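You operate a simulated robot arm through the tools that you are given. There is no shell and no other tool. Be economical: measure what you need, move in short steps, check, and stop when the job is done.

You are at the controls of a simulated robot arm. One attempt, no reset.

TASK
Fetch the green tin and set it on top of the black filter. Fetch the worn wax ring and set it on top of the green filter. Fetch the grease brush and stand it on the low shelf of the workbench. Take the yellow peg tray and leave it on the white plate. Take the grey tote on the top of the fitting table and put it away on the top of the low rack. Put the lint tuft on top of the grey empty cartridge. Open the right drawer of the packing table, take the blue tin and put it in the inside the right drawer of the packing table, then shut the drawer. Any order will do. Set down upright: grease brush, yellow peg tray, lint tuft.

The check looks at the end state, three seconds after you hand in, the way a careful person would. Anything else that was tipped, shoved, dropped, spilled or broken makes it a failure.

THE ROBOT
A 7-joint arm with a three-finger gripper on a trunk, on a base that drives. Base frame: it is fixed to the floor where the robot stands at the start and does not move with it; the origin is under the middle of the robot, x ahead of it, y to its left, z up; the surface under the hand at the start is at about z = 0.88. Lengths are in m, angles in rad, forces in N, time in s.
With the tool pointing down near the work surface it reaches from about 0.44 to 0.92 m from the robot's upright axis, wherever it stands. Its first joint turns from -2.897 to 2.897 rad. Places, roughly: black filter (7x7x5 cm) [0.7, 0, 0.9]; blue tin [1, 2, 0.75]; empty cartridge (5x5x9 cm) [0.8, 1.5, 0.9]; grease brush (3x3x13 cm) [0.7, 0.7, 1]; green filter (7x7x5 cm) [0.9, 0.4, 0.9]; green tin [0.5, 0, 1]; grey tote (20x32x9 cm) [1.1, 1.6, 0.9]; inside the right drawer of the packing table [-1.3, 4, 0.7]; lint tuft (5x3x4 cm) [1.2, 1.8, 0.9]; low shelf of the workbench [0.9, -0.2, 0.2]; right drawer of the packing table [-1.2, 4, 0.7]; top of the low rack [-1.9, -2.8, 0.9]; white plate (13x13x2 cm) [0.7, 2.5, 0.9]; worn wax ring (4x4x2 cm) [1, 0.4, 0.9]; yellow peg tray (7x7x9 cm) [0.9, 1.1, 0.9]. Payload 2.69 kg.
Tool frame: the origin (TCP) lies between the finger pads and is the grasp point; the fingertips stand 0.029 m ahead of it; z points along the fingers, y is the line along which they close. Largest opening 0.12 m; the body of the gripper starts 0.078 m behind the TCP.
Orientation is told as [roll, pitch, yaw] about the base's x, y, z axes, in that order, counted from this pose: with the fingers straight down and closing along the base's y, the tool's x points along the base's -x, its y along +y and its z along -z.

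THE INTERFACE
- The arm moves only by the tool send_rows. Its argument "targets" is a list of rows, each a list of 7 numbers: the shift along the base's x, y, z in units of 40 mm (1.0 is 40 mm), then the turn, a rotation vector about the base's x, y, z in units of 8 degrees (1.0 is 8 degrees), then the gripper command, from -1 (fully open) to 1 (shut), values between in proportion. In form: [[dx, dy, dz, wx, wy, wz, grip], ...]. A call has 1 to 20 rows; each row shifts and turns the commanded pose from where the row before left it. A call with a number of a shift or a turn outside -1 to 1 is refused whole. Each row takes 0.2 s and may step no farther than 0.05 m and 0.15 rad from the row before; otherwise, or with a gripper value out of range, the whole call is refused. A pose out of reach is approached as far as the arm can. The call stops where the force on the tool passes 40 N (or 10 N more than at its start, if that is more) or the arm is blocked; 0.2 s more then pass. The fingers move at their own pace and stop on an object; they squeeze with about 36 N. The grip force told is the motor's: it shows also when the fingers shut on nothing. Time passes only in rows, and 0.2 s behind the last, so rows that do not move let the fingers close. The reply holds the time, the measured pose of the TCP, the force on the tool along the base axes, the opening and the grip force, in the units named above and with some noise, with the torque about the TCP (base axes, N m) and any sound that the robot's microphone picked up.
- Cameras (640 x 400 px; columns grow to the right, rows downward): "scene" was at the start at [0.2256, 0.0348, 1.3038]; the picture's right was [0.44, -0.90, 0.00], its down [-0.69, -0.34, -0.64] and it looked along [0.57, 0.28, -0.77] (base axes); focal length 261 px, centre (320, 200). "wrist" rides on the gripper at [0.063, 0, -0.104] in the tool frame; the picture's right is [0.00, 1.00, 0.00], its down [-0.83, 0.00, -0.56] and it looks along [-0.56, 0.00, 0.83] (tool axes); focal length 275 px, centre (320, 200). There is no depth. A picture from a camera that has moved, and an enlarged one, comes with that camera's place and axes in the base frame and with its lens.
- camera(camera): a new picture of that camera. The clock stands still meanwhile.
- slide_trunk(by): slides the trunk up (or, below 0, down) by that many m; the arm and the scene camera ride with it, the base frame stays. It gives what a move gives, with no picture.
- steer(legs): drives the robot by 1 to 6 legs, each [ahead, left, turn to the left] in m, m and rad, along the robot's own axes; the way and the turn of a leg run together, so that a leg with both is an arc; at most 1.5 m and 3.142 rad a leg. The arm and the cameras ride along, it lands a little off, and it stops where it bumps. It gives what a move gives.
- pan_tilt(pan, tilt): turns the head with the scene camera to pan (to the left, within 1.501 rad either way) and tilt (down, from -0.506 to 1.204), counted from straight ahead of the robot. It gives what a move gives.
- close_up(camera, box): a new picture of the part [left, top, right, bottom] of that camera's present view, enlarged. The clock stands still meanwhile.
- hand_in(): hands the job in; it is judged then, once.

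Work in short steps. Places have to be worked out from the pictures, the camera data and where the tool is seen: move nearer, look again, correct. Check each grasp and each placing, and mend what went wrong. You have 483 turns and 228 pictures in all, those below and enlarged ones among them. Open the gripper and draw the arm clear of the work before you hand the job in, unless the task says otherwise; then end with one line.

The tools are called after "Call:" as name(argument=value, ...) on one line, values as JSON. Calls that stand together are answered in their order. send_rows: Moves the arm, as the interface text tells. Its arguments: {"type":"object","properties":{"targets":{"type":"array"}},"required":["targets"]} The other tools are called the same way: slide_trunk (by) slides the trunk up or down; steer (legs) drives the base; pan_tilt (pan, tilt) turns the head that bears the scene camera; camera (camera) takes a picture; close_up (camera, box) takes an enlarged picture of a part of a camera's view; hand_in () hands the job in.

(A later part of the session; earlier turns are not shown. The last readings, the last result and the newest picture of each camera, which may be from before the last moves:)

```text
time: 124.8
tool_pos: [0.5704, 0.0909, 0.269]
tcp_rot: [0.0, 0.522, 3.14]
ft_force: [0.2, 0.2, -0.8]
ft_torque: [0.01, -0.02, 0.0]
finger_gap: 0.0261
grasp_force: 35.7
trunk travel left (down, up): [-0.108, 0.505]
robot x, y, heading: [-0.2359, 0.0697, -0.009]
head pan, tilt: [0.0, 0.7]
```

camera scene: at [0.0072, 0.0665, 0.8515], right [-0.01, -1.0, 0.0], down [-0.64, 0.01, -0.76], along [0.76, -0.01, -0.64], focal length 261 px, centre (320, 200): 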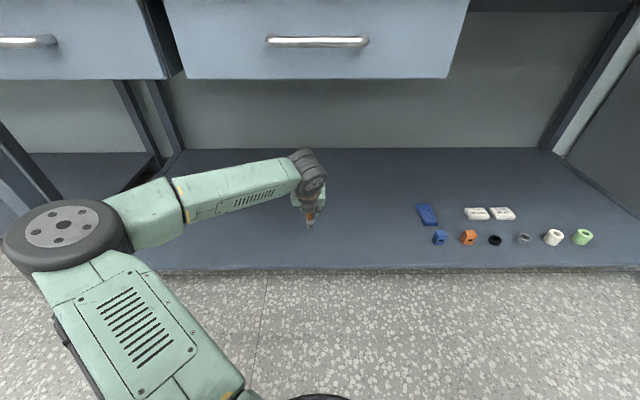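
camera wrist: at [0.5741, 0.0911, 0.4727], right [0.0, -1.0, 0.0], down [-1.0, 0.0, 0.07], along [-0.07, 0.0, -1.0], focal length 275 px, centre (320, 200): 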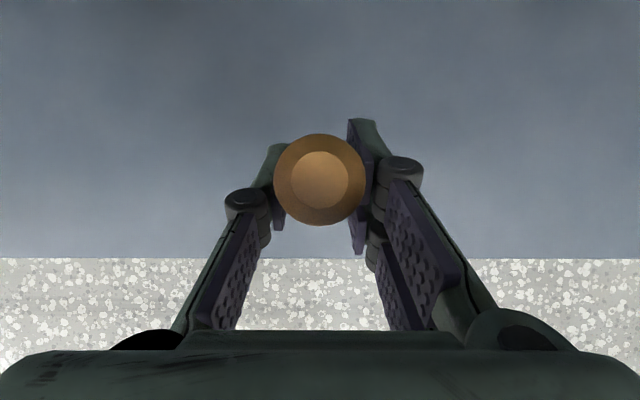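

Call:
send_rows(targets=[[0, 0, -0.05, 0, 0, 0, 1], [0, 0, 0, 0, 0, 0, 1]])

Call:
send_rows(targets=[[0, 0, -0.05, 0, 0, 0, 1], [0, 0, 0, 0, 0, 0, 1]])

Call:
send_rows(targets=[[0, 0, -0.05, 0, 0, 0, 1], [0, 0, 0, 0, 0, 0, 1]])

```text
time: 125.4
tool_pos: [0.5713, 0.0899, 0.2663]
tcp_rot: [0.003, 0.524, 3.139]
ft_force: [-1.4, -0.9, 3.1]
ft_torque: [-0.08, 0.09, 0.01]
finger_gap: 0.0263
grasp_force: 36.1
trunk travel left (down, up): [-0.108, 0.505]
robot x, y, heading: [-0.2316, 0.0689, -0.008]
head pan, tilt: [0.0, 0.7]
```

```text
time: 126.0
tool_pos: [0.5715, 0.0904, 0.267]
tcp_rot: [0.0, 0.527, 3.139]
ft_force: [-5.8, 0.2, 14.3]
ft_torque: [0.05, 0.45, 0.01]
finger_gap: 0.026
grasp_force: 36.5
trunk travel left (down, up): [-0.108, 0.505]
robot x, y, heading: [-0.2361, 0.0697, -0.011]
head pan, tilt: [0.0, 0.7]
```

```text
time: 126.6
tool_pos: [0.5711, 0.0891, 0.2674]
tcp_rot: [0.0, 0.528, 3.14]
ft_force: [-5.2, -0.2, 29.2]
ft_torque: [-0.08, 0.54, 0.02]
finger_gap: 0.0263
grasp_force: 35.9
trunk travel left (down, up): [-0.108, 0.505]
robot x, y, heading: [-0.2396, 0.0697, -0.01]
head pan, tilt: [0.0, 0.7]
```

Firm contact on the shelf at TCP z 0.267. I'll ease off 4 mm of command, open, and retreat along the tool axis.

Call:
send_rows(targets=[[0, 0, 0.1, 0, 0, 0, 1], [0, 0, 0, 0, 0, 0, 1], [0, 0, 0, 0, 0, 0, 0.4], [0, 0, 0, 0, 0, 0, 0], [0, 0, 0, 0, 0, 0, -0.3], [0, 0, 0, 0, 0, 0, -0.3]])

Call:
send_rows(targets=[[-0.2, 0, 0.35, 0, 0, 0, -0.3], [-0.4, 0, 0.7, 0, 0, 0, -0.3], [-0.5, 0, 0.86, 0, 0, 0, -0.3], [-0.5, 0, 0.86, 0, 0, 0, -0.3], [0, 0, 0, 0, 0, 0, -0.3]])

Call:
camera(camera="wrist")

Call:
camera(camera="scene")

```text
time: 128.0
tool_pos: [0.5709, 0.0901, 0.2658]
tcp_rot: [-0.001, 0.522, 3.138]
ft_force: [0.4, 1.0, -0.2]
ft_torque: [0.0, -0.01, -0.02]
finger_gap: 0.0777
grasp_force: 0.0
trunk travel left (down, up): [-0.108, 0.505]
robot x, y, heading: [-0.2329, 0.0674, -0.014]
head pan, tilt: [0.0, 0.7]
```

```text
time: 129.2
tool_pos: [0.5073, 0.0895, 0.3776]
tcp_rot: [-0.001, 0.52, 3.14]
ft_force: [-0.4, -0.4, 0.1]
ft_torque: [0.02, 0.0, -0.02]
finger_gap: 0.0781
grasp_force: 0.1
trunk travel left (down, up): [-0.108, 0.505]
robot x, y, heading: [-0.2329, 0.066, -0.006]
head pan, tilt: [0.0, 0.7]
```

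```text
165 pictures are left
camera wrist: at [0.5103, 0.091, 0.5004], right [0.0, -1.0, 0.0], down [-1.0, 0.0, 0.07], along [-0.07, 0.0, -1.0], focal length 275 px, centre (320, 200)
```

wrist: 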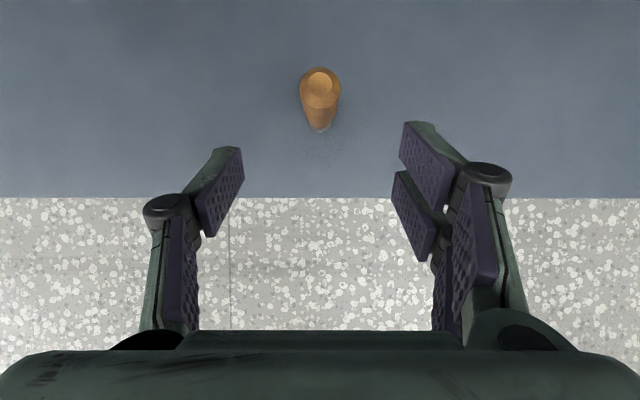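

```text
164 pictures are left
camera scene: at [0.0072, 0.0665, 0.8515], right [-0.01, -1.0, 0.0], down [-0.64, 0.01, -0.76], along [0.76, -0.01, -0.64], focal length 261 px, centre (320, 200)
```

scene: 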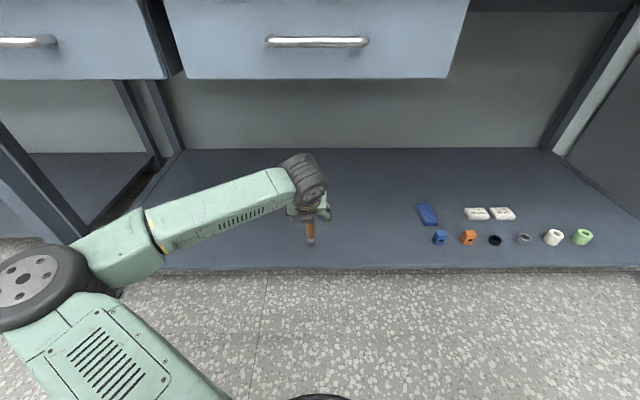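

The brush stands upright on the shelf. I'll back out, raise the arm and trunk, and restore the home tool orientation.

Call:
steer(legs=[[-0.5, 0, 0]])

Call:
send_rows(targets=[[0, 0, 1, 0, 0, 0, -0.3], [0, 0, 1, 0, 0, 0, -0.3], [0, 0, 1, 0, 0, 0, -0.3], [0, 0, 1, 0, 0, 0, -0.3], [0, 0, 1, 0, 0, 0, -0.3], [0, 0, 1, 0, 0, 0, -0.3], [0, 0, 1, 0, 0, 0, -0.3], [0, 0, 1, 0, 0, 0, -0.3], [0, 0, 0, 0, 1, 0, -0.3], [0, 0, 0, 0, 1, 0, -0.3], [0, 0, 0, 0, 1, 0, -0.3], [0, 0, 0, 0, 0.73, 0, -0.3], [0, 0, 0, 0, 0, 0, -0.3]])

Call:
slide_trunk(by=0.4)

Call:
slide_trunk(by=0.067)

Call:
send_rows(targets=[[0, 0, 0, 0, 0, -1, -0.3], [0, 0, 0, 0, 0, -1, -0.3], [0, 0, 0, 0, 0, -1, -0.3], [0, 0, 0, 0, 0, -1, -0.3], [0, 0, 0, 0, 0, -1, -0.3], [0, 0, 0, 0, 0, -1, -0.3], [0, 0, 0, 0, 0, -1, -0.3], [0, 0, 0, 0, 0, -1, -0.3], [0, 0, 0, 0, 0, -1, -0.3], [0, 0, 0, 0, 0, -1, -0.3], [0, 0, 0, 0, 0, -1, -0.3], [0, 0, 0, 0, 0, 0, -0.3]])

Call:
camera(camera="scene")

```text
time: 132.1
tool_pos: [0.0185, 0.0971, 0.3773]
tcp_rot: [0.0, 0.523, -3.142]
ft_force: [0.4, -0.1, -0.2]
ft_torque: [0.02, 0.05, 0.01]
finger_gap: 0.0781
grasp_force: 0.0
trunk travel left (down, up): [-0.108, 0.505]
robot x, y, heading: [-0.722, 0.0734, -0.009]
head pan, tilt: [0.0, 0.7]
```

```text
time: 134.9
tool_pos: [0.0139, 0.0971, 0.6736]
tcp_rot: [0.003, 0.004, -3.138]
ft_force: [0.4, 0.2, -0.2]
ft_torque: [-0.01, 0.02, 0.01]
finger_gap: 0.0782
grasp_force: 0.1
out of reach, approached as far as the arm can: row 12
trunk travel left (down, up): [-0.108, 0.505]
robot x, y, heading: [-0.7264, 0.0724, -0.011]
head pan, tilt: [0.0, 0.7]
```

```text
time: 138.8
tool_pos: [0.0146, 0.0965, 1.0744]
tcp_rot: [0.002, 0.006, -3.14]
ft_force: [-0.8, -1.1, -0.4]
ft_torque: [0.0, -0.03, 0.0]
finger_gap: 0.0781
grasp_force: 0.2
trunk travel left (down, up): [-0.508, 0.105]
robot x, y, heading: [-0.722, 0.0715, -0.001]
head pan, tilt: [0.0, 0.7]
```

```text
time: 139.8
tool_pos: [0.0138, 0.0973, 1.1406]
tcp_rot: [0.001, 0.006, -3.139]
ft_force: [0.3, -1.0, -0.2]
ft_torque: [-0.03, -0.02, -0.01]
finger_gap: 0.0778
grasp_force: 0.1
trunk travel left (down, up): [-0.575, 0.038]
robot x, y, heading: [-0.7228, 0.0728, -0.004]
head pan, tilt: [0.0, 0.7]
```

```text
time: 142.4
tool_pos: [0.014, 0.0976, 1.1404]
tcp_rot: [-0.001, 0.008, 1.605]
ft_force: [0.1, -0.4, 0.8]
ft_torque: [-0.01, -0.03, 0.0]
finger_gap: 0.0781
grasp_force: 0.2
trunk travel left (down, up): [-0.575, 0.038]
robot x, y, heading: [-0.7256, 0.0734, -0.012]
head pan, tilt: [0.0, 0.7]
```

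```text
163 pictures are left
camera scene: at [-0.4829, 0.0716, 1.3185], right [-0.01, -1.0, 0.0], down [-0.64, 0.0, -0.76], along [0.76, -0.01, -0.64], focal length 261 px, centre (320, 200)
```

scene: 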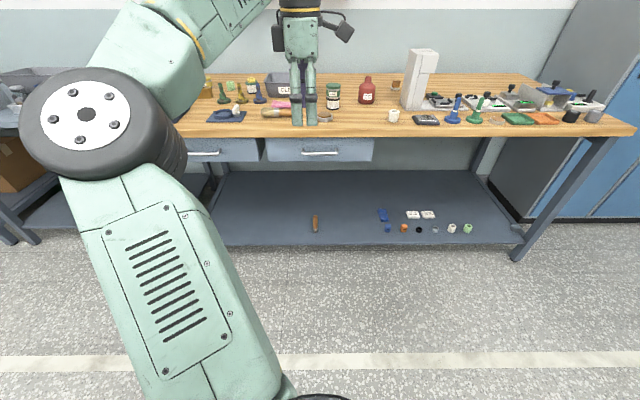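

The brush is standing in view. I'll finish the yaw back to 0, drive left to the fitting table, and survey it.

Call:
send_rows(targets=[[0, 0, 0, 0, 0, -1, -0.3], [0, 0, 0, 0, 0, -1, -0.3], [0, 0, 0, 0, 0, -1, -0.3], [0, 0, 0, 0, 0, -1, -0.3], [0, 0, 0, 0, 0, -1, -0.3], [0, 0, 0, 0, 0, -1, -0.3], [0, 0, 0, 0, 0, -1, -0.3], [0, 0, 0, 0, 0, -1, -0.3], [0, 0, 0, 0, 0, -1, -0.3], [0, 0, 0, 0, 0, -1, -0.3], [0, 0, 0, 0, 0, -1, -0.3], [0, 0, 0, 0, 0, -0.4, -0.3], [0, 0, 0, 0, 0, 0, -0.3]])

Call:
steer(legs=[[0, 1.3, 0.008]])

Call:
camera(camera="scene")

```text
time: 145.2
tool_pos: [0.0145, 0.0974, 1.1383]
tcp_rot: [-0.001, 0.002, 0.013]
ft_force: [-0.1, -0.7, 0.2]
ft_torque: [-0.01, -0.04, 0.0]
finger_gap: 0.0778
grasp_force: 0.0
trunk travel left (down, up): [-0.575, 0.038]
robot x, y, heading: [-0.7257, 0.0696, -0.001]
head pan, tilt: [0.0, 0.7]
```

```text
time: 155.6
tool_pos: [-0.0064, 1.4346, 1.1384]
tcp_rot: [0.0, 0.001, 0.059]
ft_force: [-0.1, 0.2, -0.1]
ft_torque: [0.0, -0.03, 0.0]
finger_gap: 0.078
grasp_force: 0.0
trunk travel left (down, up): [-0.575, 0.038]
robot x, y, heading: [-0.7453, 1.3772, 0.038]
head pan, tilt: [0.0, 0.7]
```

```text
162 pictures are left
camera scene: at [-0.5022, 1.3872, 1.3185], right [0.04, -1.0, 0.0], down [-0.64, -0.02, -0.76], along [0.76, 0.03, -0.64], focal length 261 px, centre (320, 200)
```

scene: 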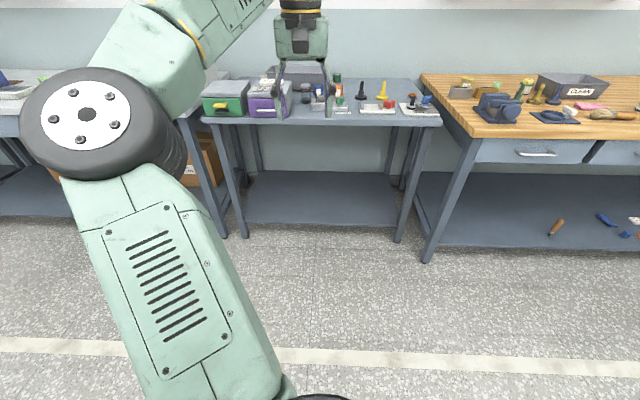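

The fitting table spans roughly y 1.0–1.95. I'll drive closer, straighten the heading, and look.

Call:
steer(legs=[[0.5, 0.0, -0.04]])

Call:
camera(camera="scene")

Call:
camera(camera="wrist")

```text
time: 158.5
tool_pos: [0.4991, 1.418, 1.1379]
tcp_rot: [0.001, 0.002, 0.024]
ft_force: [0.1, -0.5, 0.0]
ft_torque: [0.02, -0.02, 0.0]
finger_gap: 0.078
grasp_force: 0.1
trunk travel left (down, up): [-0.575, 0.038]
robot x, y, heading: [-0.2402, 1.3825, 0.006]
head pan, tilt: [0.0, 0.7]
```

```text
161 pictures are left
camera scene: at [0.0022, 1.3881, 1.3184], right [0.0, -1.0, 0.0], down [-0.64, 0.0, -0.76], along [0.76, 0.0, -0.64], focal length 261 px, centre (320, 200)
```

scene: 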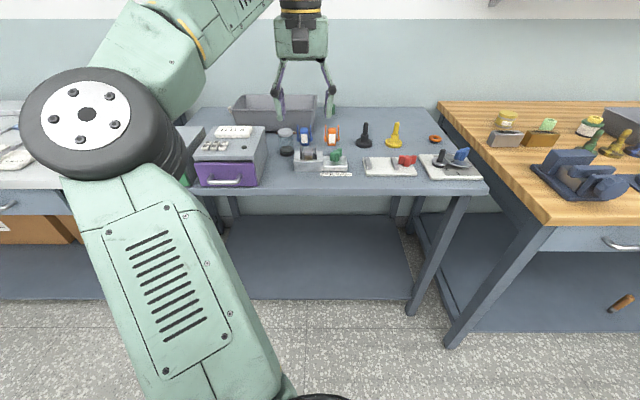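

```text
160 pictures are left
camera wrist: at [0.4369, 1.4168, 1.2438], right [-0.03, 1.0, 0.0], down [0.83, 0.02, 0.55], along [0.55, 0.02, -0.83], focal length 275 px, centre (320, 200)
```

wrist: 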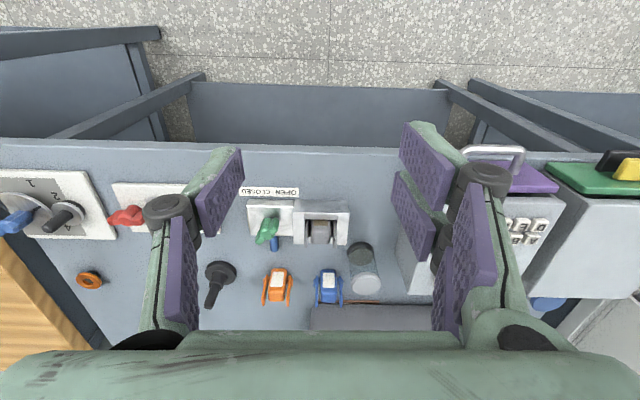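

I'll enlarge the scene on the table items to identify them.

Call:
close_up(camera="scene", box=[180, 80, 480, 210])

Call:
pan_tilt(pan=0.9, tilt=0.6)

Call:
camera(camera="scene")

```text
2.13 times, centred on (330, 145) of scene
camera zoom: at [0.0022, 1.3881, 1.3184], right [0.0, -1.0, 0.0], down [-0.64, 0.0, -0.76], along [0.76, 0.0, -0.64], focal length 556 px, centre (299, 317)
```

zoom: 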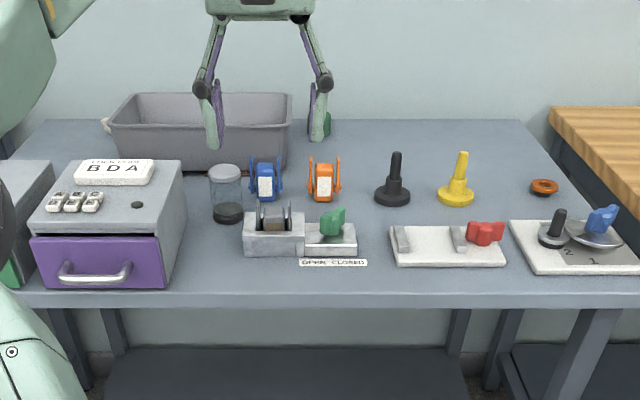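

```text
time: 159.7
tool_pos: [0.4991, 1.4181, 1.1384]
tcp_rot: [-0.001, 0.001, 0.026]
ft_force: [0.0, 0.4, 0.1]
ft_torque: [0.0, -0.01, -0.01]
finger_gap: 0.078
grasp_force: 0.0
trunk travel left (down, up): [-0.575, 0.038]
robot x, y, heading: [-0.24, 1.3888, 0.004]
head pan, tilt: [0.901, 0.6]
```

```text
158 pictures are left
camera scene: at [-0.0282, 1.4573, 1.3271], right [0.78, -0.62, 0.0], down [-0.35, -0.44, -0.83], along [0.51, 0.65, -0.56], focal length 261 px, centre (320, 200)
```

scene: 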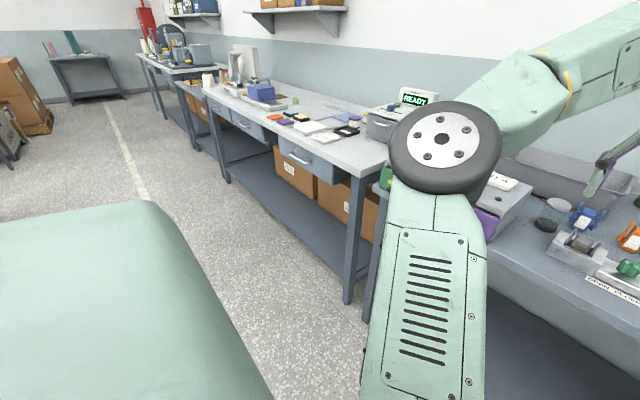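

The yellow peg tray is the peg on a dish near [0.82, 1.13]. I'll drive so it's straight ahead and look from above.

Call:
steer(legs=[[0, -0.27, 0], [0.24, 0, 0]])

Call:
camera(camera="wrist")

```text
time: 163.8
tool_pos: [0.7354, 1.1511, 1.1375]
tcp_rot: [0.001, 0.003, 0.024]
ft_force: [0.8, -0.8, 0.1]
ft_torque: [0.03, -0.01, -0.03]
finger_gap: 0.0778
grasp_force: 0.1
trunk travel left (down, up): [-0.575, 0.038]
robot x, y, heading: [-0.0042, 1.12, 0.002]
head pan, tilt: [0.901, 0.6]
```

```text
157 pictures are left
camera wrist: at [0.6724, 1.1511, 1.2437], right [-0.03, 1.0, 0.0], down [0.83, 0.02, 0.55], along [0.55, 0.02, -0.83], focal length 275 px, centre (320, 200)
```

wrist: 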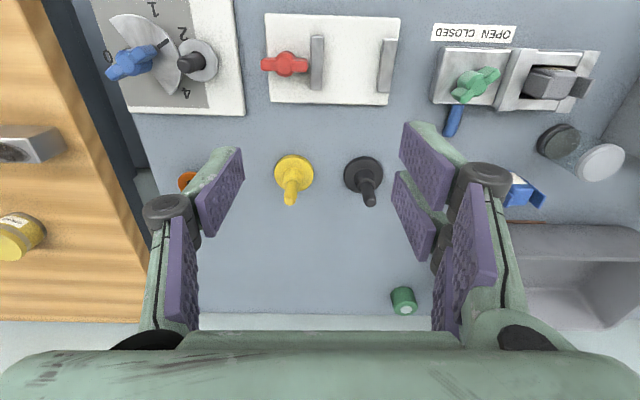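

The yellow tray is at about [0.86, 1.121], with its peg top near z 0.97. I'll move above it with a smaller opening and check.

Call:
send_rows(targets=[[0.9, -0.25, 0, 0, 0, -0.17, 0], [0.9, -0.25, 0, 0, 0, 0, 0], [0.9, -0.25, -0.6, 0, 0, 0, 0], [0.43, 0, -1, 0, 0, 0, 0], [0, 0, -1, 0, 0, 0, 0], [0, 0, 0, 0, 0, 0, 0]])

Call:
camera(camera="wrist")

```text
time: 165.2
tool_pos: [0.8575, 1.1227, 1.0294]
tcp_rot: [0.001, 0.0, 0.001]
ft_force: [-0.6, -0.2, -0.1]
ft_torque: [0.0, 0.01, 0.01]
finger_gap: 0.0599
grasp_force: 0.0
out of reach, approached as far as the arm can: row 2
trunk travel left (down, up): [-0.575, 0.038]
robot x, y, heading: [-0.0048, 1.1236, 0.002]
head pan, tilt: [0.901, 0.6]
```

```text
156 pictures are left
camera wrist: at [0.7948, 1.123, 1.1342], right [-0.01, 1.0, 0.0], down [0.83, 0.0, 0.55], along [0.55, 0.0, -0.83], focal length 275 px, centre (320, 200)
```

wrist: 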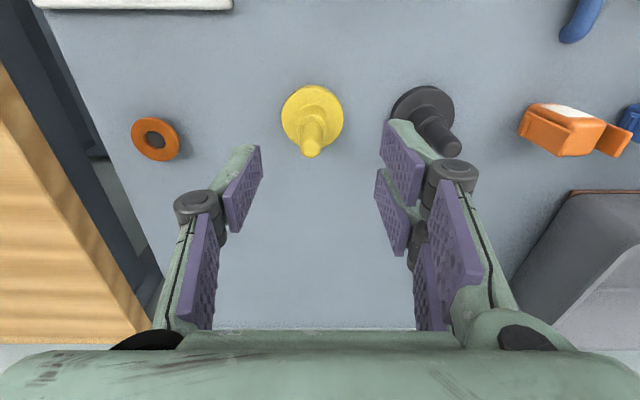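

I'll adjust to [0.868, 1.116] and descend onto the peg.

Call:
send_rows(targets=[[0.26, -0.17, 0, 0, 0, 0, 0], [0, 0, -1, 0, 0, 0, 0], [0, 0, -0.8, 0, 0, 0, 0], [0, 0, 0, 0, 0, 0, 0]])

Call:
camera(camera="wrist")

```text
time: 166.2
tool_pos: [0.8696, 1.1154, 0.9571]
tcp_rot: [-0.001, 0.002, 0.003]
ft_force: [-0.3, -0.1, -0.7]
ft_torque: [0.0, 0.01, -0.01]
finger_gap: 0.0598
grasp_force: 0.0
trunk travel left (down, up): [-0.575, 0.038]
robot x, y, heading: [-0.0032, 1.1212, 0.003]
head pan, tilt: [0.901, 0.6]
```

```text
155 pictures are left
camera wrist: at [0.8069, 1.1154, 1.0621], right [-0.01, 1.0, 0.0], down [0.83, 0.0, 0.55], along [0.55, 0.0, -0.83], focal length 275 px, centre (320, 200)
```

wrist: 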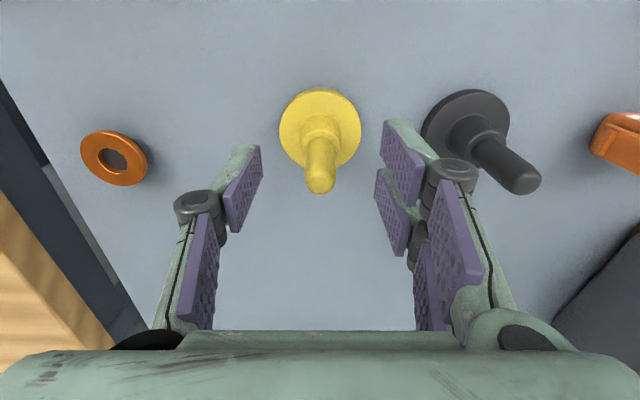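

Centred. I'll lower 1 cm more, close on the peg, and lift.

Call:
send_rows(targets=[[0, 0, -0.25, 0, 0, 0, 0], [0, 0, 0, 0, 0, 0, 1], [0, 0, 0, 0, 0, 0, 1], [0, 0, 0, 0, 0, 0, 1], [0, 0, 0, 0, 0, 0, 1], [0, 0, 0.5, 0, 0, 0, 1], [0, 0, 1, 0, 0, 0, 1], [0, 0, 1, 0, 0, 0, 1], [0, 0, 1, 0, 0, 0, 1], [0, 0, 1, 0, 0, 0, 1], [0, 0, 0, 0, 0, 0, 1]])

Call:
camera(camera="wrist")

```text
time: 168.6
tool_pos: [0.8604, 1.1125, 1.101]
tcp_rot: [0.0, 0.004, 0.002]
ft_force: [-0.1, -0.5, -0.9]
ft_torque: [-0.05, 0.01, 0.05]
finger_gap: 0.0162
grasp_force: 36.2
out of reach, approached as far as the arm can: row 9, 10
trunk travel left (down, up): [-0.575, 0.038]
robot x, y, heading: [-0.0038, 1.1237, 0.006]
head pan, tilt: [0.901, 0.6]
```

```text
154 pictures are left
camera wrist: at [0.7973, 1.1127, 1.2068], right [-0.01, 1.0, 0.0], down [0.83, 0.0, 0.55], along [0.55, 0.0, -0.83], focal length 275 px, centre (320, 200)
```

wrist: 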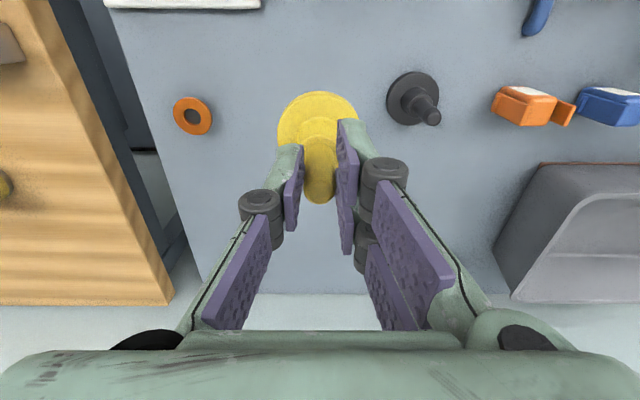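

Held. I'll retract, back away from the tables, and travel left to the next table with the white plate.

Call:
send_rows(targets=[[-1, 0, 0, 0, 0, 0, 1], [-1, 0, 0, 0, 0, 0, 1], [-1, 0, 0.3, 0, 0, 0, 1], [-1, 0, 0.3, 0, 0, 0, 1], [0, 0, 0, 0, 0, 0, 1]])

Call:
steer(legs=[[-0.35, 0, 0], [0, 1.3, -0.045]])

Call:
pan_tilt(pan=0, tilt=0.7)

Call:
camera(camera="scene")

Call:
camera(camera="wrist")

```text
time: 169.8
tool_pos: [0.6988, 1.1132, 1.1235]
tcp_rot: [0.0, 0.003, 0.003]
ft_force: [-0.6, 0.1, -0.8]
ft_torque: [0.03, 0.05, 0.01]
finger_gap: 0.0164
grasp_force: 36.2
trunk travel left (down, up): [-0.575, 0.038]
robot x, y, heading: [-0.0053, 1.1223, 0.002]
head pan, tilt: [0.901, 0.6]
```

```text
time: 182.1
tool_pos: [0.3652, 2.4015, 1.1232]
tcp_rot: [0.001, 0.003, -0.035]
ft_force: [0.4, -1.0, -0.1]
ft_torque: [0.02, 0.03, -0.02]
finger_gap: 0.0159
grasp_force: 35.8
trunk travel left (down, up): [-0.575, 0.038]
robot x, y, heading: [-0.3344, 2.4399, -0.035]
head pan, tilt: [0.901, 0.6]
```

```text
time: 183.2
tool_pos: [0.3669, 2.4012, 1.1238]
tcp_rot: [-0.001, 0.001, -0.034]
ft_force: [-0.1, 0.2, -0.1]
ft_torque: [0.01, 0.01, -0.03]
finger_gap: 0.0159
grasp_force: 36.1
trunk travel left (down, up): [-0.575, 0.038]
robot x, y, heading: [-0.3342, 2.434, -0.034]
head pan, tilt: [0.0, 0.7]
```

```text
153 pictures are left
camera scene: at [-0.0948, 2.4268, 1.3185], right [-0.03, -1.0, 0.0], down [-0.64, 0.02, -0.76], along [0.76, -0.03, -0.64], focal length 261 px, centre (320, 200)
```

scene: 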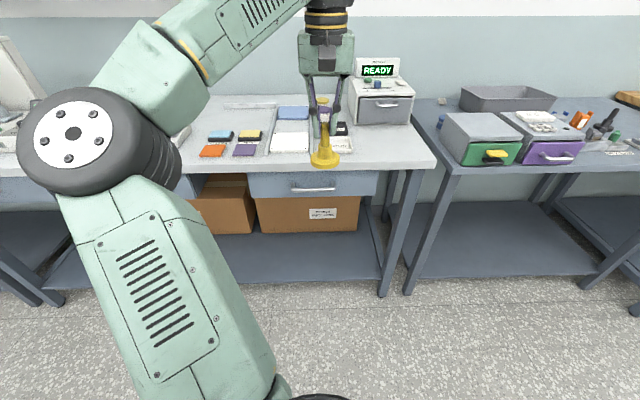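

```text
152 pictures are left
camera wrist: at [0.304, 2.4049, 1.2287], right [0.03, 1.0, 0.0], down [0.83, -0.03, 0.55], along [0.55, -0.02, -0.83], focal length 275 px, centre (320, 200)
```

wrist: 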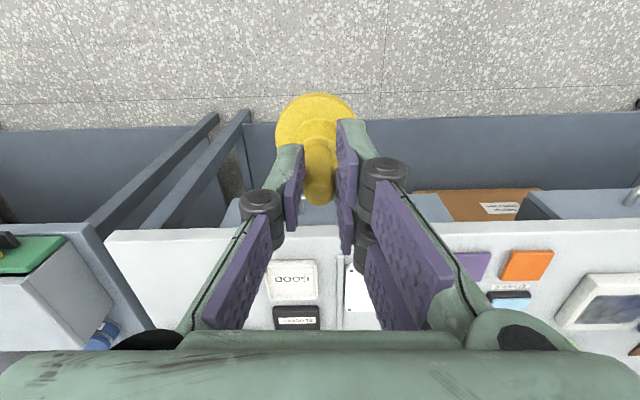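

I'll enlarge to identify the white plate.

Call:
close_up(camera="scene", box=[190, 80, 440, 200])

```text
2.56 times, centred on (315, 140) of scene
camera zoom: at [-0.0948, 2.4268, 1.3185], right [-0.03, -1.0, 0.0], down [-0.64, 0.02, -0.76], along [0.76, -0.03, -0.64], focal length 667 px, centre (333, 354)
```

zoom: 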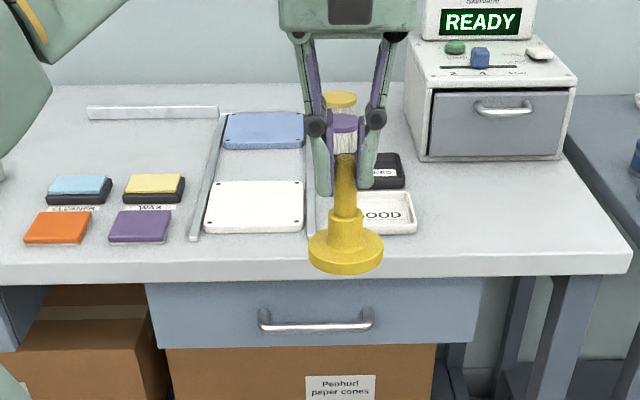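

The white plate is near [0.71, 2.50]. I'll drive to put it straight ahead and look down.

Call:
steer(legs=[[0.3, 0.08, 0.033]])

Call:
camera(camera="wrist")

```text
time: 185.4
tool_pos: [0.6718, 2.492, 1.1237]
tcp_rot: [-0.002, 0.003, -0.013]
ft_force: [-1.0, -0.5, -0.9]
ft_torque: [0.01, 0.06, 0.01]
finger_gap: 0.0158
grasp_force: 36.2
trunk travel left (down, up): [-0.575, 0.038]
robot x, y, heading: [-0.0365, 2.5063, -0.005]
head pan, tilt: [0.0, 0.7]
```

```text
150 pictures are left
camera wrist: at [0.6099, 2.4934, 1.2284], right [0.01, 1.0, 0.0], down [0.83, -0.01, 0.55], along [0.55, 0.0, -0.83], focal length 275 px, centre (320, 200)
```

wrist: 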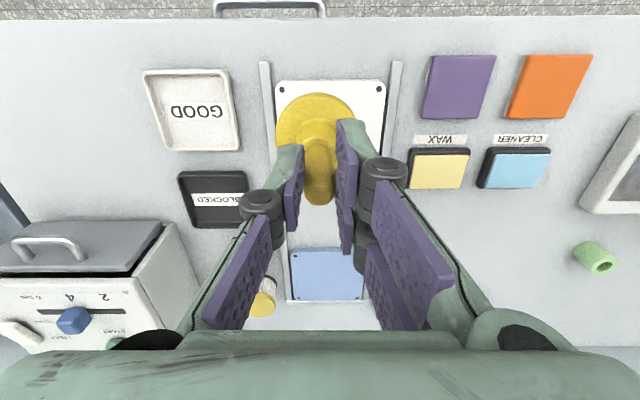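

The plate centre is about [0.731, 2.508]. I'll move over it and lower to about 2 cm above it.

Call:
send_rows(targets=[[0.75, 0.2, 0, 0, 0, 0.09, 1], [0.72, 0.2, -0.5, 0, 0, 0, 1], [0, 0, -1, 0, 0, 0, 1], [0, 0, -1, 0, 0, 0, 1], [0, 0, -0.8, 0, 0, 0, 1], [0, 0, 0, 0, 0, 0, 1]])

Call:
camera(camera="wrist")

Call:
close_up(camera="scene", box=[220, 100, 420, 240])

```text
time: 186.8
tool_pos: [0.7308, 2.5094, 0.9908]
tcp_rot: [-0.001, 0.002, 0.001]
ft_force: [-0.3, 0.4, -0.5]
ft_torque: [0.0, 0.04, 0.02]
finger_gap: 0.0159
grasp_force: 36.0
trunk travel left (down, up): [-0.575, 0.038]
robot x, y, heading: [-0.0305, 2.5082, -0.011]
head pan, tilt: [0.0, 0.7]
```

```text
149 pictures are left
camera wrist: at [0.6675, 2.5104, 1.0963], right [-0.01, 1.0, 0.0], down [0.83, 0.0, 0.55], along [0.55, 0.0, -0.83], focal length 275 px, centre (320, 200)
```

wrist: 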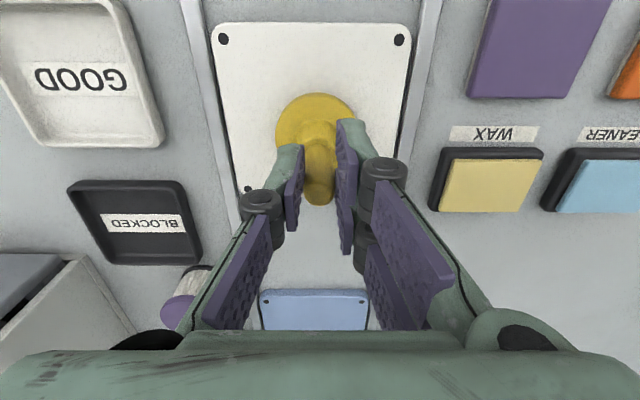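

```text
2.86 times, centred on (320, 170) of scene
camera zoom: at [0.2102, 2.506, 1.3185], right [-0.01, -1.0, 0.0], down [-0.64, 0.01, -0.76], along [0.76, -0.01, -0.64], focal length 745 px, centre (320, 286)
```

zoom: 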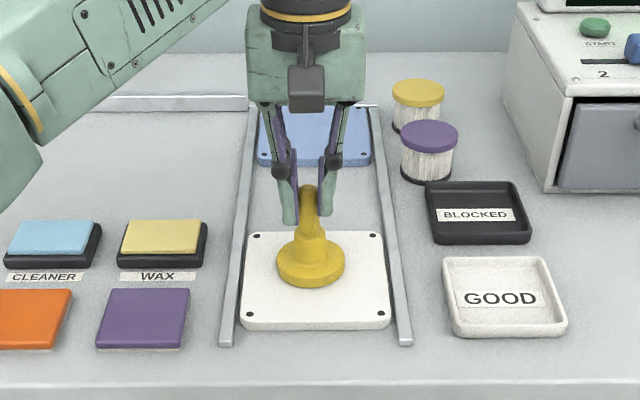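

Well centred on the plate. I'll lower to contact.

Call:
send_rows(targets=[[0.03, -0.08, -0.4, 0, 0, 0, 1], [0, 0, -0.1, 0, 0, 0, 1], [0, 0, 0, 0, 0, 0, 1]])

Call:
send_rows(targets=[[0, 0, -0.06, 0, 0, 0, 1], [0, 0, 0, 0, 0, 0, 1]])

Call:
send_rows(targets=[[0, 0, -0.06, 0, 0, 0, 1], [0, 0, 0, 0, 0, 0, 1]])

```text
time: 187.6
tool_pos: [0.7309, 2.5063, 0.9705]
tcp_rot: [0.0, 0.003, 0.001]
ft_force: [-0.2, 0.4, 0.9]
ft_torque: [-0.01, 0.02, 0.0]
finger_gap: 0.0001
grasp_force: 28.2
trunk travel left (down, up): [-0.575, 0.038]
robot x, y, heading: [-0.0299, 2.5047, -0.009]
head pan, tilt: [0.0, 0.7]
```

```text
time: 188.2
tool_pos: [0.7313, 2.5045, 0.9695]
tcp_rot: [0.002, 0.003, 0.002]
ft_force: [-0.4, 0.2, 0.1]
ft_torque: [-0.03, 0.0, 0.0]
finger_gap: 0.0002
grasp_force: 28.5
trunk travel left (down, up): [-0.575, 0.038]
robot x, y, heading: [-0.0331, 2.5073, -0.008]
head pan, tilt: [0.0, 0.7]
```

```text
time: 188.8
tool_pos: [0.7313, 2.5053, 0.9671]
tcp_rot: [0.0, 0.001, 0.002]
ft_force: [0.7, 0.2, 0.3]
ft_torque: [0.03, 0.0, 0.0]
finger_gap: 0.0
grasp_force: 28.5
trunk travel left (down, up): [-0.575, 0.038]
robot x, y, heading: [-0.0298, 2.5049, -0.007]
head pan, tilt: [0.0, 0.7]
```

The fingers closed to zero gap, so the tray slipped out as it touched. I'll look before moving.

Call:
camera(camera="wrist")

Call:
close_up(camera="scene", box=[220, 100, 420, 240])

```text
147 pictures are left
camera wrist: at [0.6688, 2.5058, 1.0722], right [-0.01, 1.0, 0.0], down [0.83, 0.0, 0.55], along [0.55, 0.0, -0.83], focal length 275 px, centre (320, 200)
```

wrist: 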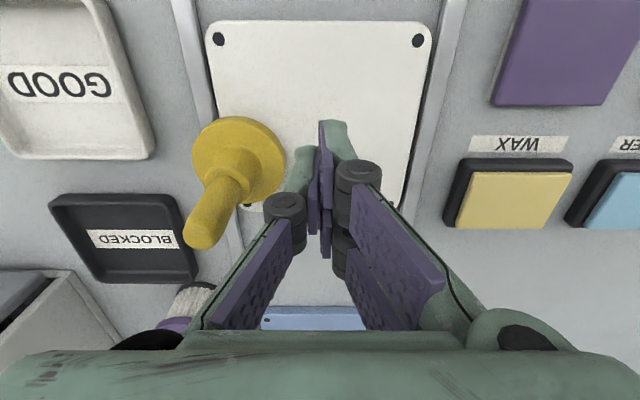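

```text
2.86 times, centred on (320, 170) of scene
camera zoom: at [0.2102, 2.506, 1.3185], right [-0.01, -1.0, 0.0], down [-0.64, 0.01, -0.76], along [0.76, -0.01, -0.64], focal length 745 px, centre (320, 286)
```

zoom: 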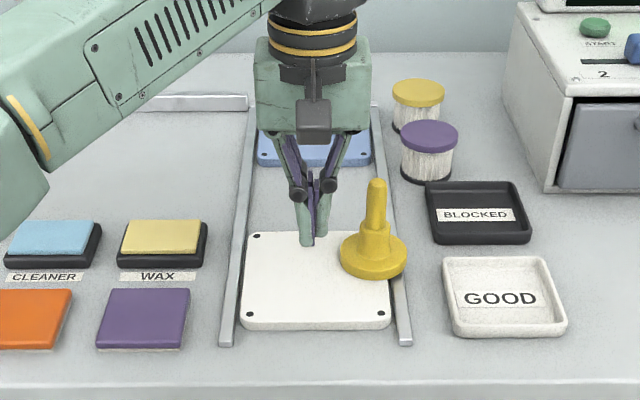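

The tray squirted aside and stands on the plate's right edge. I'll go straight up, open, and look again.

Call:
send_rows(targets=[[0, 0, 0.5, 0, 0, 0, 1], [0, 0, 1, 0, 0, 0, 1], [0, 0, 1, 0, 0, 0, -0.2], [0, 0, 0.5, 0, 0, 0, -0.2], [0, 0, 0, 0, 0, 0, -0.2], [0, 0, 0, 0, 0, 0, -0.2]])

Call:
camera(camera="wrist")

Call:
close_up(camera="scene", box=[270, 130, 390, 210])

```text
time: 190.2
tool_pos: [0.733, 2.5038, 1.0872]
tcp_rot: [-0.002, 0.003, 0.001]
ft_force: [-0.5, -0.1, 0.0]
ft_torque: [0.01, 0.06, 0.01]
finger_gap: 0.0714
grasp_force: 0.1
trunk travel left (down, up): [-0.575, 0.038]
robot x, y, heading: [-0.0303, 2.5096, -0.016]
head pan, tilt: [0.0, 0.7]
```

```text
145 pictures are left
camera wrist: at [0.6705, 2.5043, 1.1929], right [-0.01, 1.0, 0.0], down [0.83, 0.0, 0.55], along [0.55, 0.0, -0.83], focal length 275 px, centre (320, 200)
```

wrist: 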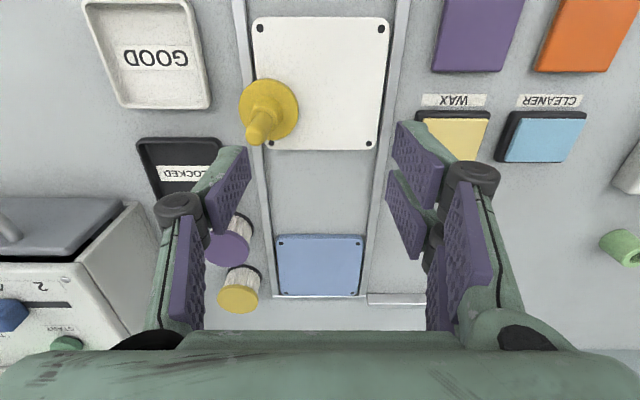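

```text
5.00 times, centred on (330, 170) of scene
camera zoom: at [0.2101, 2.506, 1.3185], right [-0.01, -1.0, 0.0], down [-0.64, 0.01, -0.76], along [0.76, -0.01, -0.64], focal length 1303 px, centre (270, 350)
```

zoom: 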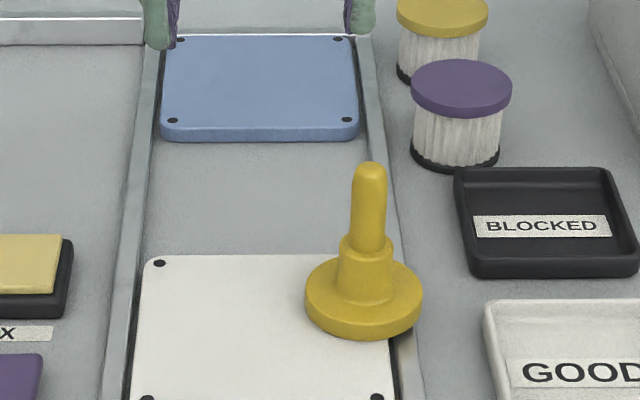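

It's still upright, straddling the plate edge at about [0.745, 2.454]. I'll regrasp lower, on the thicker collar, and recentre it. First I'll move above it.

Call:
send_rows(targets=[[0.3, -0.7, 0, 0, 0, 0, 0], [0, -0.55, -0.5, 0, 0, 0, 0], [0, 0, -0.8, 0, 0, 0, 0], [0, 0, 0, 0, 0, 0, 0]])

Call:
camera(camera="wrist")

```text
time: 191.2
tool_pos: [0.7451, 2.4546, 1.0341]
tcp_rot: [0.0, 0.001, 0.002]
ft_force: [0.3, -0.2, 0.4]
ft_torque: [0.0, -0.03, 0.01]
finger_gap: 0.0599
grasp_force: 0.0
trunk travel left (down, up): [-0.575, 0.038]
robot x, y, heading: [-0.0339, 2.51, -0.01]
head pan, tilt: [0.0, 0.7]
```

```text
143 pictures are left
camera wrist: at [0.6822, 2.4557, 1.1402], right [-0.01, 1.0, 0.0], down [0.83, 0.0, 0.55], along [0.55, 0.0, -0.83], focal length 275 px, centre (320, 200)
```

wrist: 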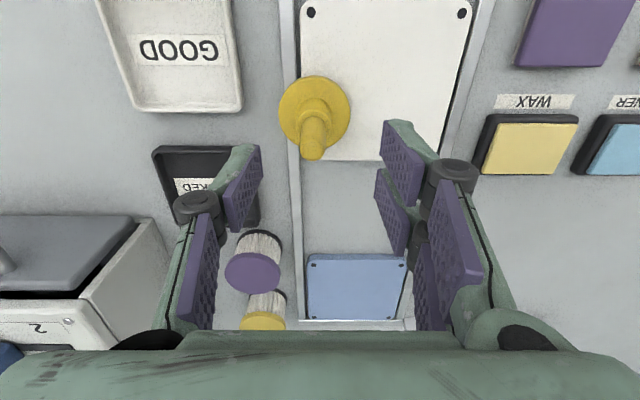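

The peg is at [0.746, 2.451]. I'll descend around it to the collar and check before closing.

Call:
send_rows(targets=[[0.03, -0.09, -0.5, 0, 0, 0, 0], [0, 0, -1, 0, 0, 0, 0], [0, 0, -0.7, 0, 0, 0, 0], [0, 0, 0, 0, 0, 0, 0]])

Call:
camera(camera="wrist")

Call:
close_up(camera="scene", box=[270, 130, 390, 210])

```text
time: 192.2
tool_pos: [0.7454, 2.4515, 0.9476]
tcp_rot: [0.0, 0.002, 0.0]
ft_force: [-0.4, 0.5, 0.0]
ft_torque: [0.0, 0.01, 0.0]
finger_gap: 0.0601
grasp_force: 0.2
trunk travel left (down, up): [-0.575, 0.038]
robot x, y, heading: [-0.0306, 2.5028, -0.009]
head pan, tilt: [0.0, 0.7]
```

```text
142 pictures are left
camera wrist: at [0.6833, 2.4525, 1.0533], right [-0.01, 1.0, 0.0], down [0.83, 0.0, 0.55], along [0.55, 0.0, -0.83], focal length 275 px, centre (320, 200)
```

wrist: 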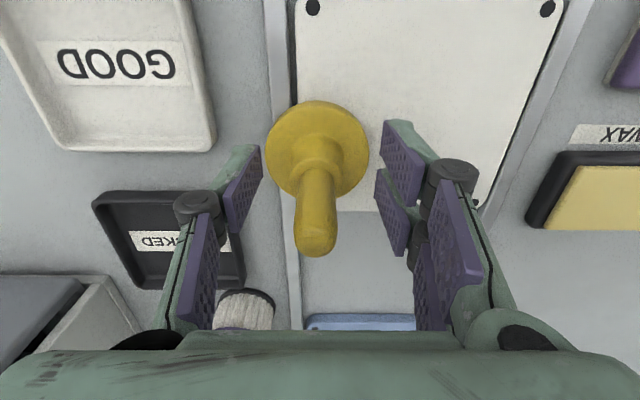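

```text
5.00 times, centred on (330, 170) of scene
camera zoom: at [0.2101, 2.506, 1.3185], right [-0.01, -1.0, 0.0], down [-0.64, 0.01, -0.77], along [0.76, -0.01, -0.64], focal length 1303 px, centre (270, 350)
```

zoom: 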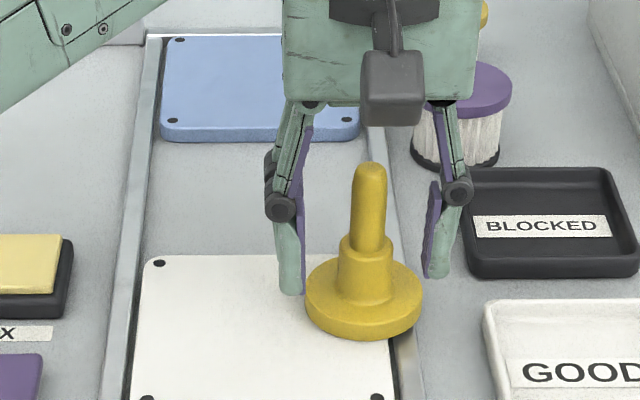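

The tips are beside the collar, just above the disc. I'll close and check the gap.

Call:
send_rows(targets=[[0, 0, 0, 0, 0, 0, 0.5], [0, 0, 0, 0, 0, 0, 1], [0, 0, 0, 0, 0, 0, 1], [0, 0, 0, 0, 0, 0, 1]])

Call:
camera(camera="wrist")

```text
time: 193.2
tool_pos: [0.746, 2.4524, 0.9482]
tcp_rot: [-0.001, 0.001, 0.002]
ft_force: [0.5, -0.1, 0.4]
ft_torque: [0.01, -0.01, -0.02]
finger_gap: 0.0268
grasp_force: 32.2
trunk travel left (down, up): [-0.575, 0.038]
robot x, y, heading: [-0.0315, 2.5113, -0.01]
head pan, tilt: [0.0, 0.7]
```

```text
140 pictures are left
camera wrist: at [0.6834, 2.4525, 1.0536], right [-0.01, 1.0, 0.0], down [0.83, 0.0, 0.55], along [0.55, 0.0, -0.83], focal length 275 px, centre (320, 200)
```

wrist: 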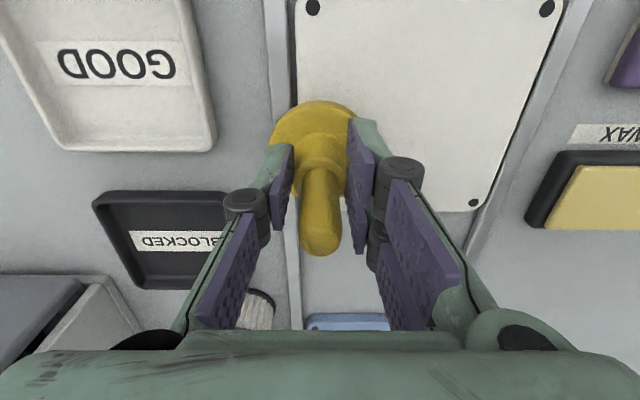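

Gripped on the collar, gap 27 mm. I'll lift 3 cm, shift to the plate centre at [0.734, 2.503], and check.

Call:
send_rows(targets=[[0, 0, 0.4, 0, 0, 0, 1], [0, 0, 0.4, 0, 0, 0, 1], [-0.15, 0.65, 0, 0, 0, 0, 1], [-0.16, 0.63, 0, 0, 0, 0, 1], [0, 0, 0, 0, 0, 0, 1]])

Call:
camera(camera="wrist")

```text
time: 194.4
tool_pos: [0.7327, 2.5035, 0.9782]
tcp_rot: [0.0, 0.003, -0.002]
ft_force: [0.4, -0.8, 0.1]
ft_torque: [0.01, -0.02, -0.02]
finger_gap: 0.0268
grasp_force: 36.2
trunk travel left (down, up): [-0.575, 0.038]
robot x, y, heading: [-0.0326, 2.5095, -0.006]
head pan, tilt: [0.0, 0.7]
```

```text
139 pictures are left
camera wrist: at [0.671, 2.5037, 1.0839], right [0.0, 1.0, 0.0], down [0.83, 0.0, 0.55], along [0.55, 0.0, -0.83], focal length 275 px, centre (320, 200)
```

wrist: 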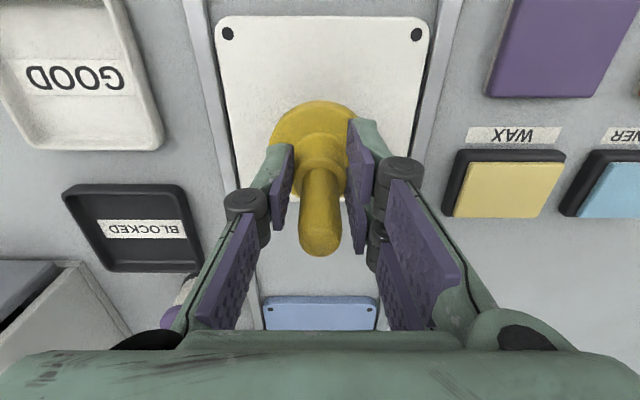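

Held and centred over the plate. I'll lower the 3 cm back down, checking for contact.

Call:
send_rows(targets=[[0, 0, -0.4, 0, 0, 0, 1], [0, 0, -0.25, 0, 0, 0, 1], [0, 0, 0, 0, 0, 0, 1]])

Call:
send_rows(targets=[[0, 0, -0.07, 0, 0, 0, 1], [0, 0, 0, 0, 0, 0, 1]])

Call:
send_rows(targets=[[0, 0, -0.05, 0, 0, 0, 1], [0, 0, 0, 0, 0, 0, 1]])

```text
time: 195.2
tool_pos: [0.7335, 2.5031, 0.9513]
tcp_rot: [0.0, 0.002, 0.003]
ft_force: [-1.5, 0.0, -1.1]
ft_torque: [0.01, 0.01, 0.0]
finger_gap: 0.0268
grasp_force: 36.4
trunk travel left (down, up): [-0.575, 0.038]
robot x, y, heading: [-0.0311, 2.5082, -0.012]
head pan, tilt: [0.0, 0.7]
```

```text
time: 195.8
tool_pos: [0.7334, 2.5023, 0.9502]
tcp_rot: [0.002, 0.001, 0.002]
ft_force: [0.3, -0.1, 0.2]
ft_torque: [0.0, -0.01, -0.01]
finger_gap: 0.0267
grasp_force: 35.8
trunk travel left (down, up): [-0.575, 0.038]
robot x, y, heading: [-0.0286, 2.5063, -0.007]
head pan, tilt: [0.0, 0.7]
```

```text
time: 196.4
tool_pos: [0.7331, 2.5019, 0.9489]
tcp_rot: [0.0, 0.003, 0.003]
ft_force: [-0.2, -0.7, -0.6]
ft_torque: [-0.01, 0.01, 0.01]
finger_gap: 0.0269
grasp_force: 36.0
trunk travel left (down, up): [-0.575, 0.038]
robot x, y, heading: [-0.0307, 2.5079, -0.011]
head pan, tilt: [0.0, 0.7]
```

Call:
send_rows(targets=[[0, 0, -0.05, 0, 0, 0, 1], [0, 0, 0, 0, 0, 0, 1]])

Call:
send_rows(targets=[[0, 0, -0.05, 0, 0, 0, 1], [0, 0, 0, 0, 0, 0, 1]])

```text
time: 197.0
tool_pos: [0.7331, 2.5019, 0.948]
tcp_rot: [0.001, 0.0, 0.002]
ft_force: [3.2, 0.5, 10.7]
ft_torque: [0.01, -0.11, 0.01]
finger_gap: 0.0267
grasp_force: 36.0
trunk travel left (down, up): [-0.575, 0.038]
robot x, y, heading: [-0.0324, 2.509, -0.007]
head pan, tilt: [0.0, 0.7]
```

```text
time: 197.6
tool_pos: [0.7326, 2.5026, 0.9475]
tcp_rot: [0.0, -0.003, 0.003]
ft_force: [9.9, 2.4, 28.5]
ft_torque: [0.06, -0.32, 0.02]
finger_gap: 0.0264
grasp_force: 36.0
trunk travel left (down, up): [-0.575, 0.038]
robot x, y, heading: [-0.0317, 2.5099, -0.008]
head pan, tilt: [0.0, 0.7]
```

On the plate. I'll ease off, open, and go up.

Call:
send_rows(targets=[[0, 0, 0.08, 0, 0, 0, 1], [0, 0, 0, 0, 0, 0, 1], [0, 0, 0, 0, 0, 0, 0.3], [0, 0, 0, 0, 0, 0, 0], [0, 0, 0, 0, 0, 0, 0], [0, 0, 0.5, 0, 0, 0, 0], [0, 0, 1, 0, 0, 0, 0], [0, 0, 1, 0, 0, 0, 0], [0, 0, 1, 0, 0, 0, 0], [0, 0, 1, 0, 0, 0, 0]])

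Call:
camera(camera="wrist")

Call:
camera(camera="scene")

```text
time: 199.8
tool_pos: [0.7331, 2.5016, 1.1281]
tcp_rot: [-0.002, 0.0, 0.001]
ft_force: [0.4, 0.1, 0.6]
ft_torque: [-0.03, -0.01, 0.0]
finger_gap: 0.0601
grasp_force: 0.1
trunk travel left (down, up): [-0.575, 0.038]
robot x, y, heading: [-0.0309, 2.5082, -0.01]
head pan, tilt: [0.0, 0.7]
```

```text
138 pictures are left
camera wrist: at [0.6704, 2.5027, 1.2336], right [0.0, 1.0, 0.0], down [0.83, 0.0, 0.55], along [0.55, 0.0, -0.83], focal length 275 px, centre (320, 200)
```

wrist: 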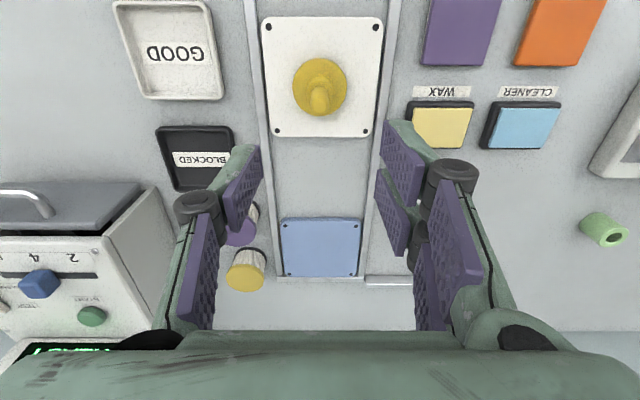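

```text
137 pictures are left
camera scene: at [0.2097, 2.5057, 1.3186], right [-0.01, -1.0, 0.0], down [-0.64, 0.01, -0.77], along [0.77, -0.01, -0.64], focal length 261 px, centre (320, 200)
```

scene: 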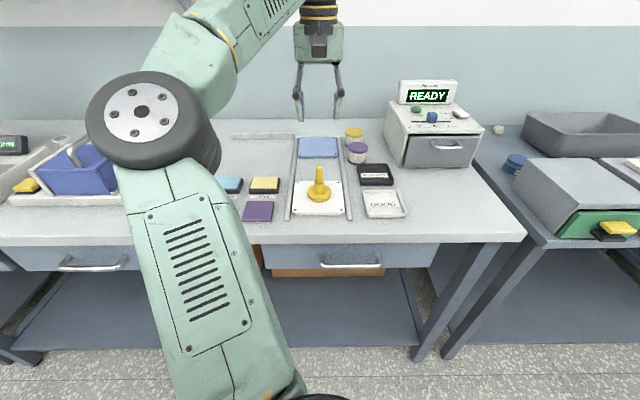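

The tray stands centred on the plate. Next I'll look at the blue tin and the area behind the green box.

Call:
close_up(camera="scene", box=[440, 90, 640, 250])

Call:
pan_tilt(pan=-0.5, tilt=0.6)

Call:
camera(camera="scene")

```text
2.50 times, centred on (540, 170) of scene
camera zoom: at [0.2097, 2.5057, 1.3186], right [-0.01, -1.0, 0.0], down [-0.64, 0.01, -0.77], along [0.77, -0.01, -0.64], focal length 652 px, centre (-230, 275)
```

zoom: 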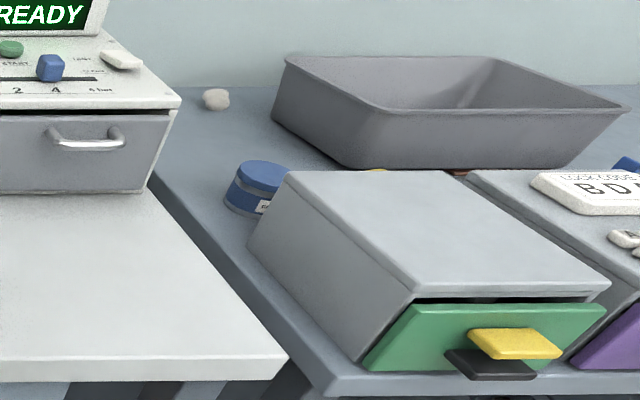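

```text
time: 200.7
tool_pos: [0.7335, 2.5024, 1.1264]
tcp_rot: [0.001, 0.003, 0.0]
ft_force: [-0.5, -0.4, -0.1]
ft_torque: [-0.01, 0.02, 0.01]
finger_gap: 0.0601
grasp_force: 0.0
trunk travel left (down, up): [-0.575, 0.038]
robot x, y, heading: [-0.0294, 2.5072, -0.009]
head pan, tilt: [-0.499, 0.6]
```

```text
135 pictures are left
camera scene: at [0.2024, 2.4638, 1.3271], right [-0.49, -0.87, 0.0], down [-0.49, 0.28, -0.82], along [0.72, -0.4, -0.57], focal length 261 px, centre (320, 200)
```

scene: 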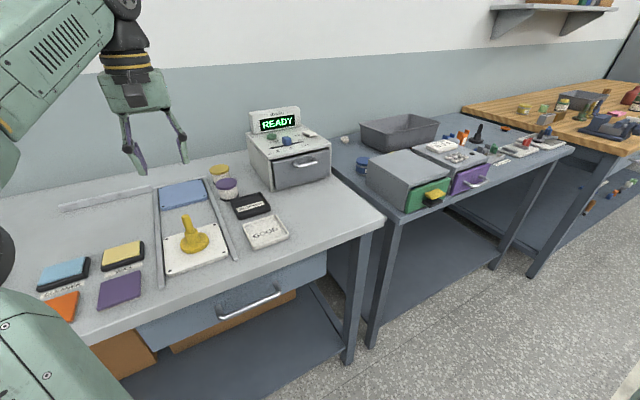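

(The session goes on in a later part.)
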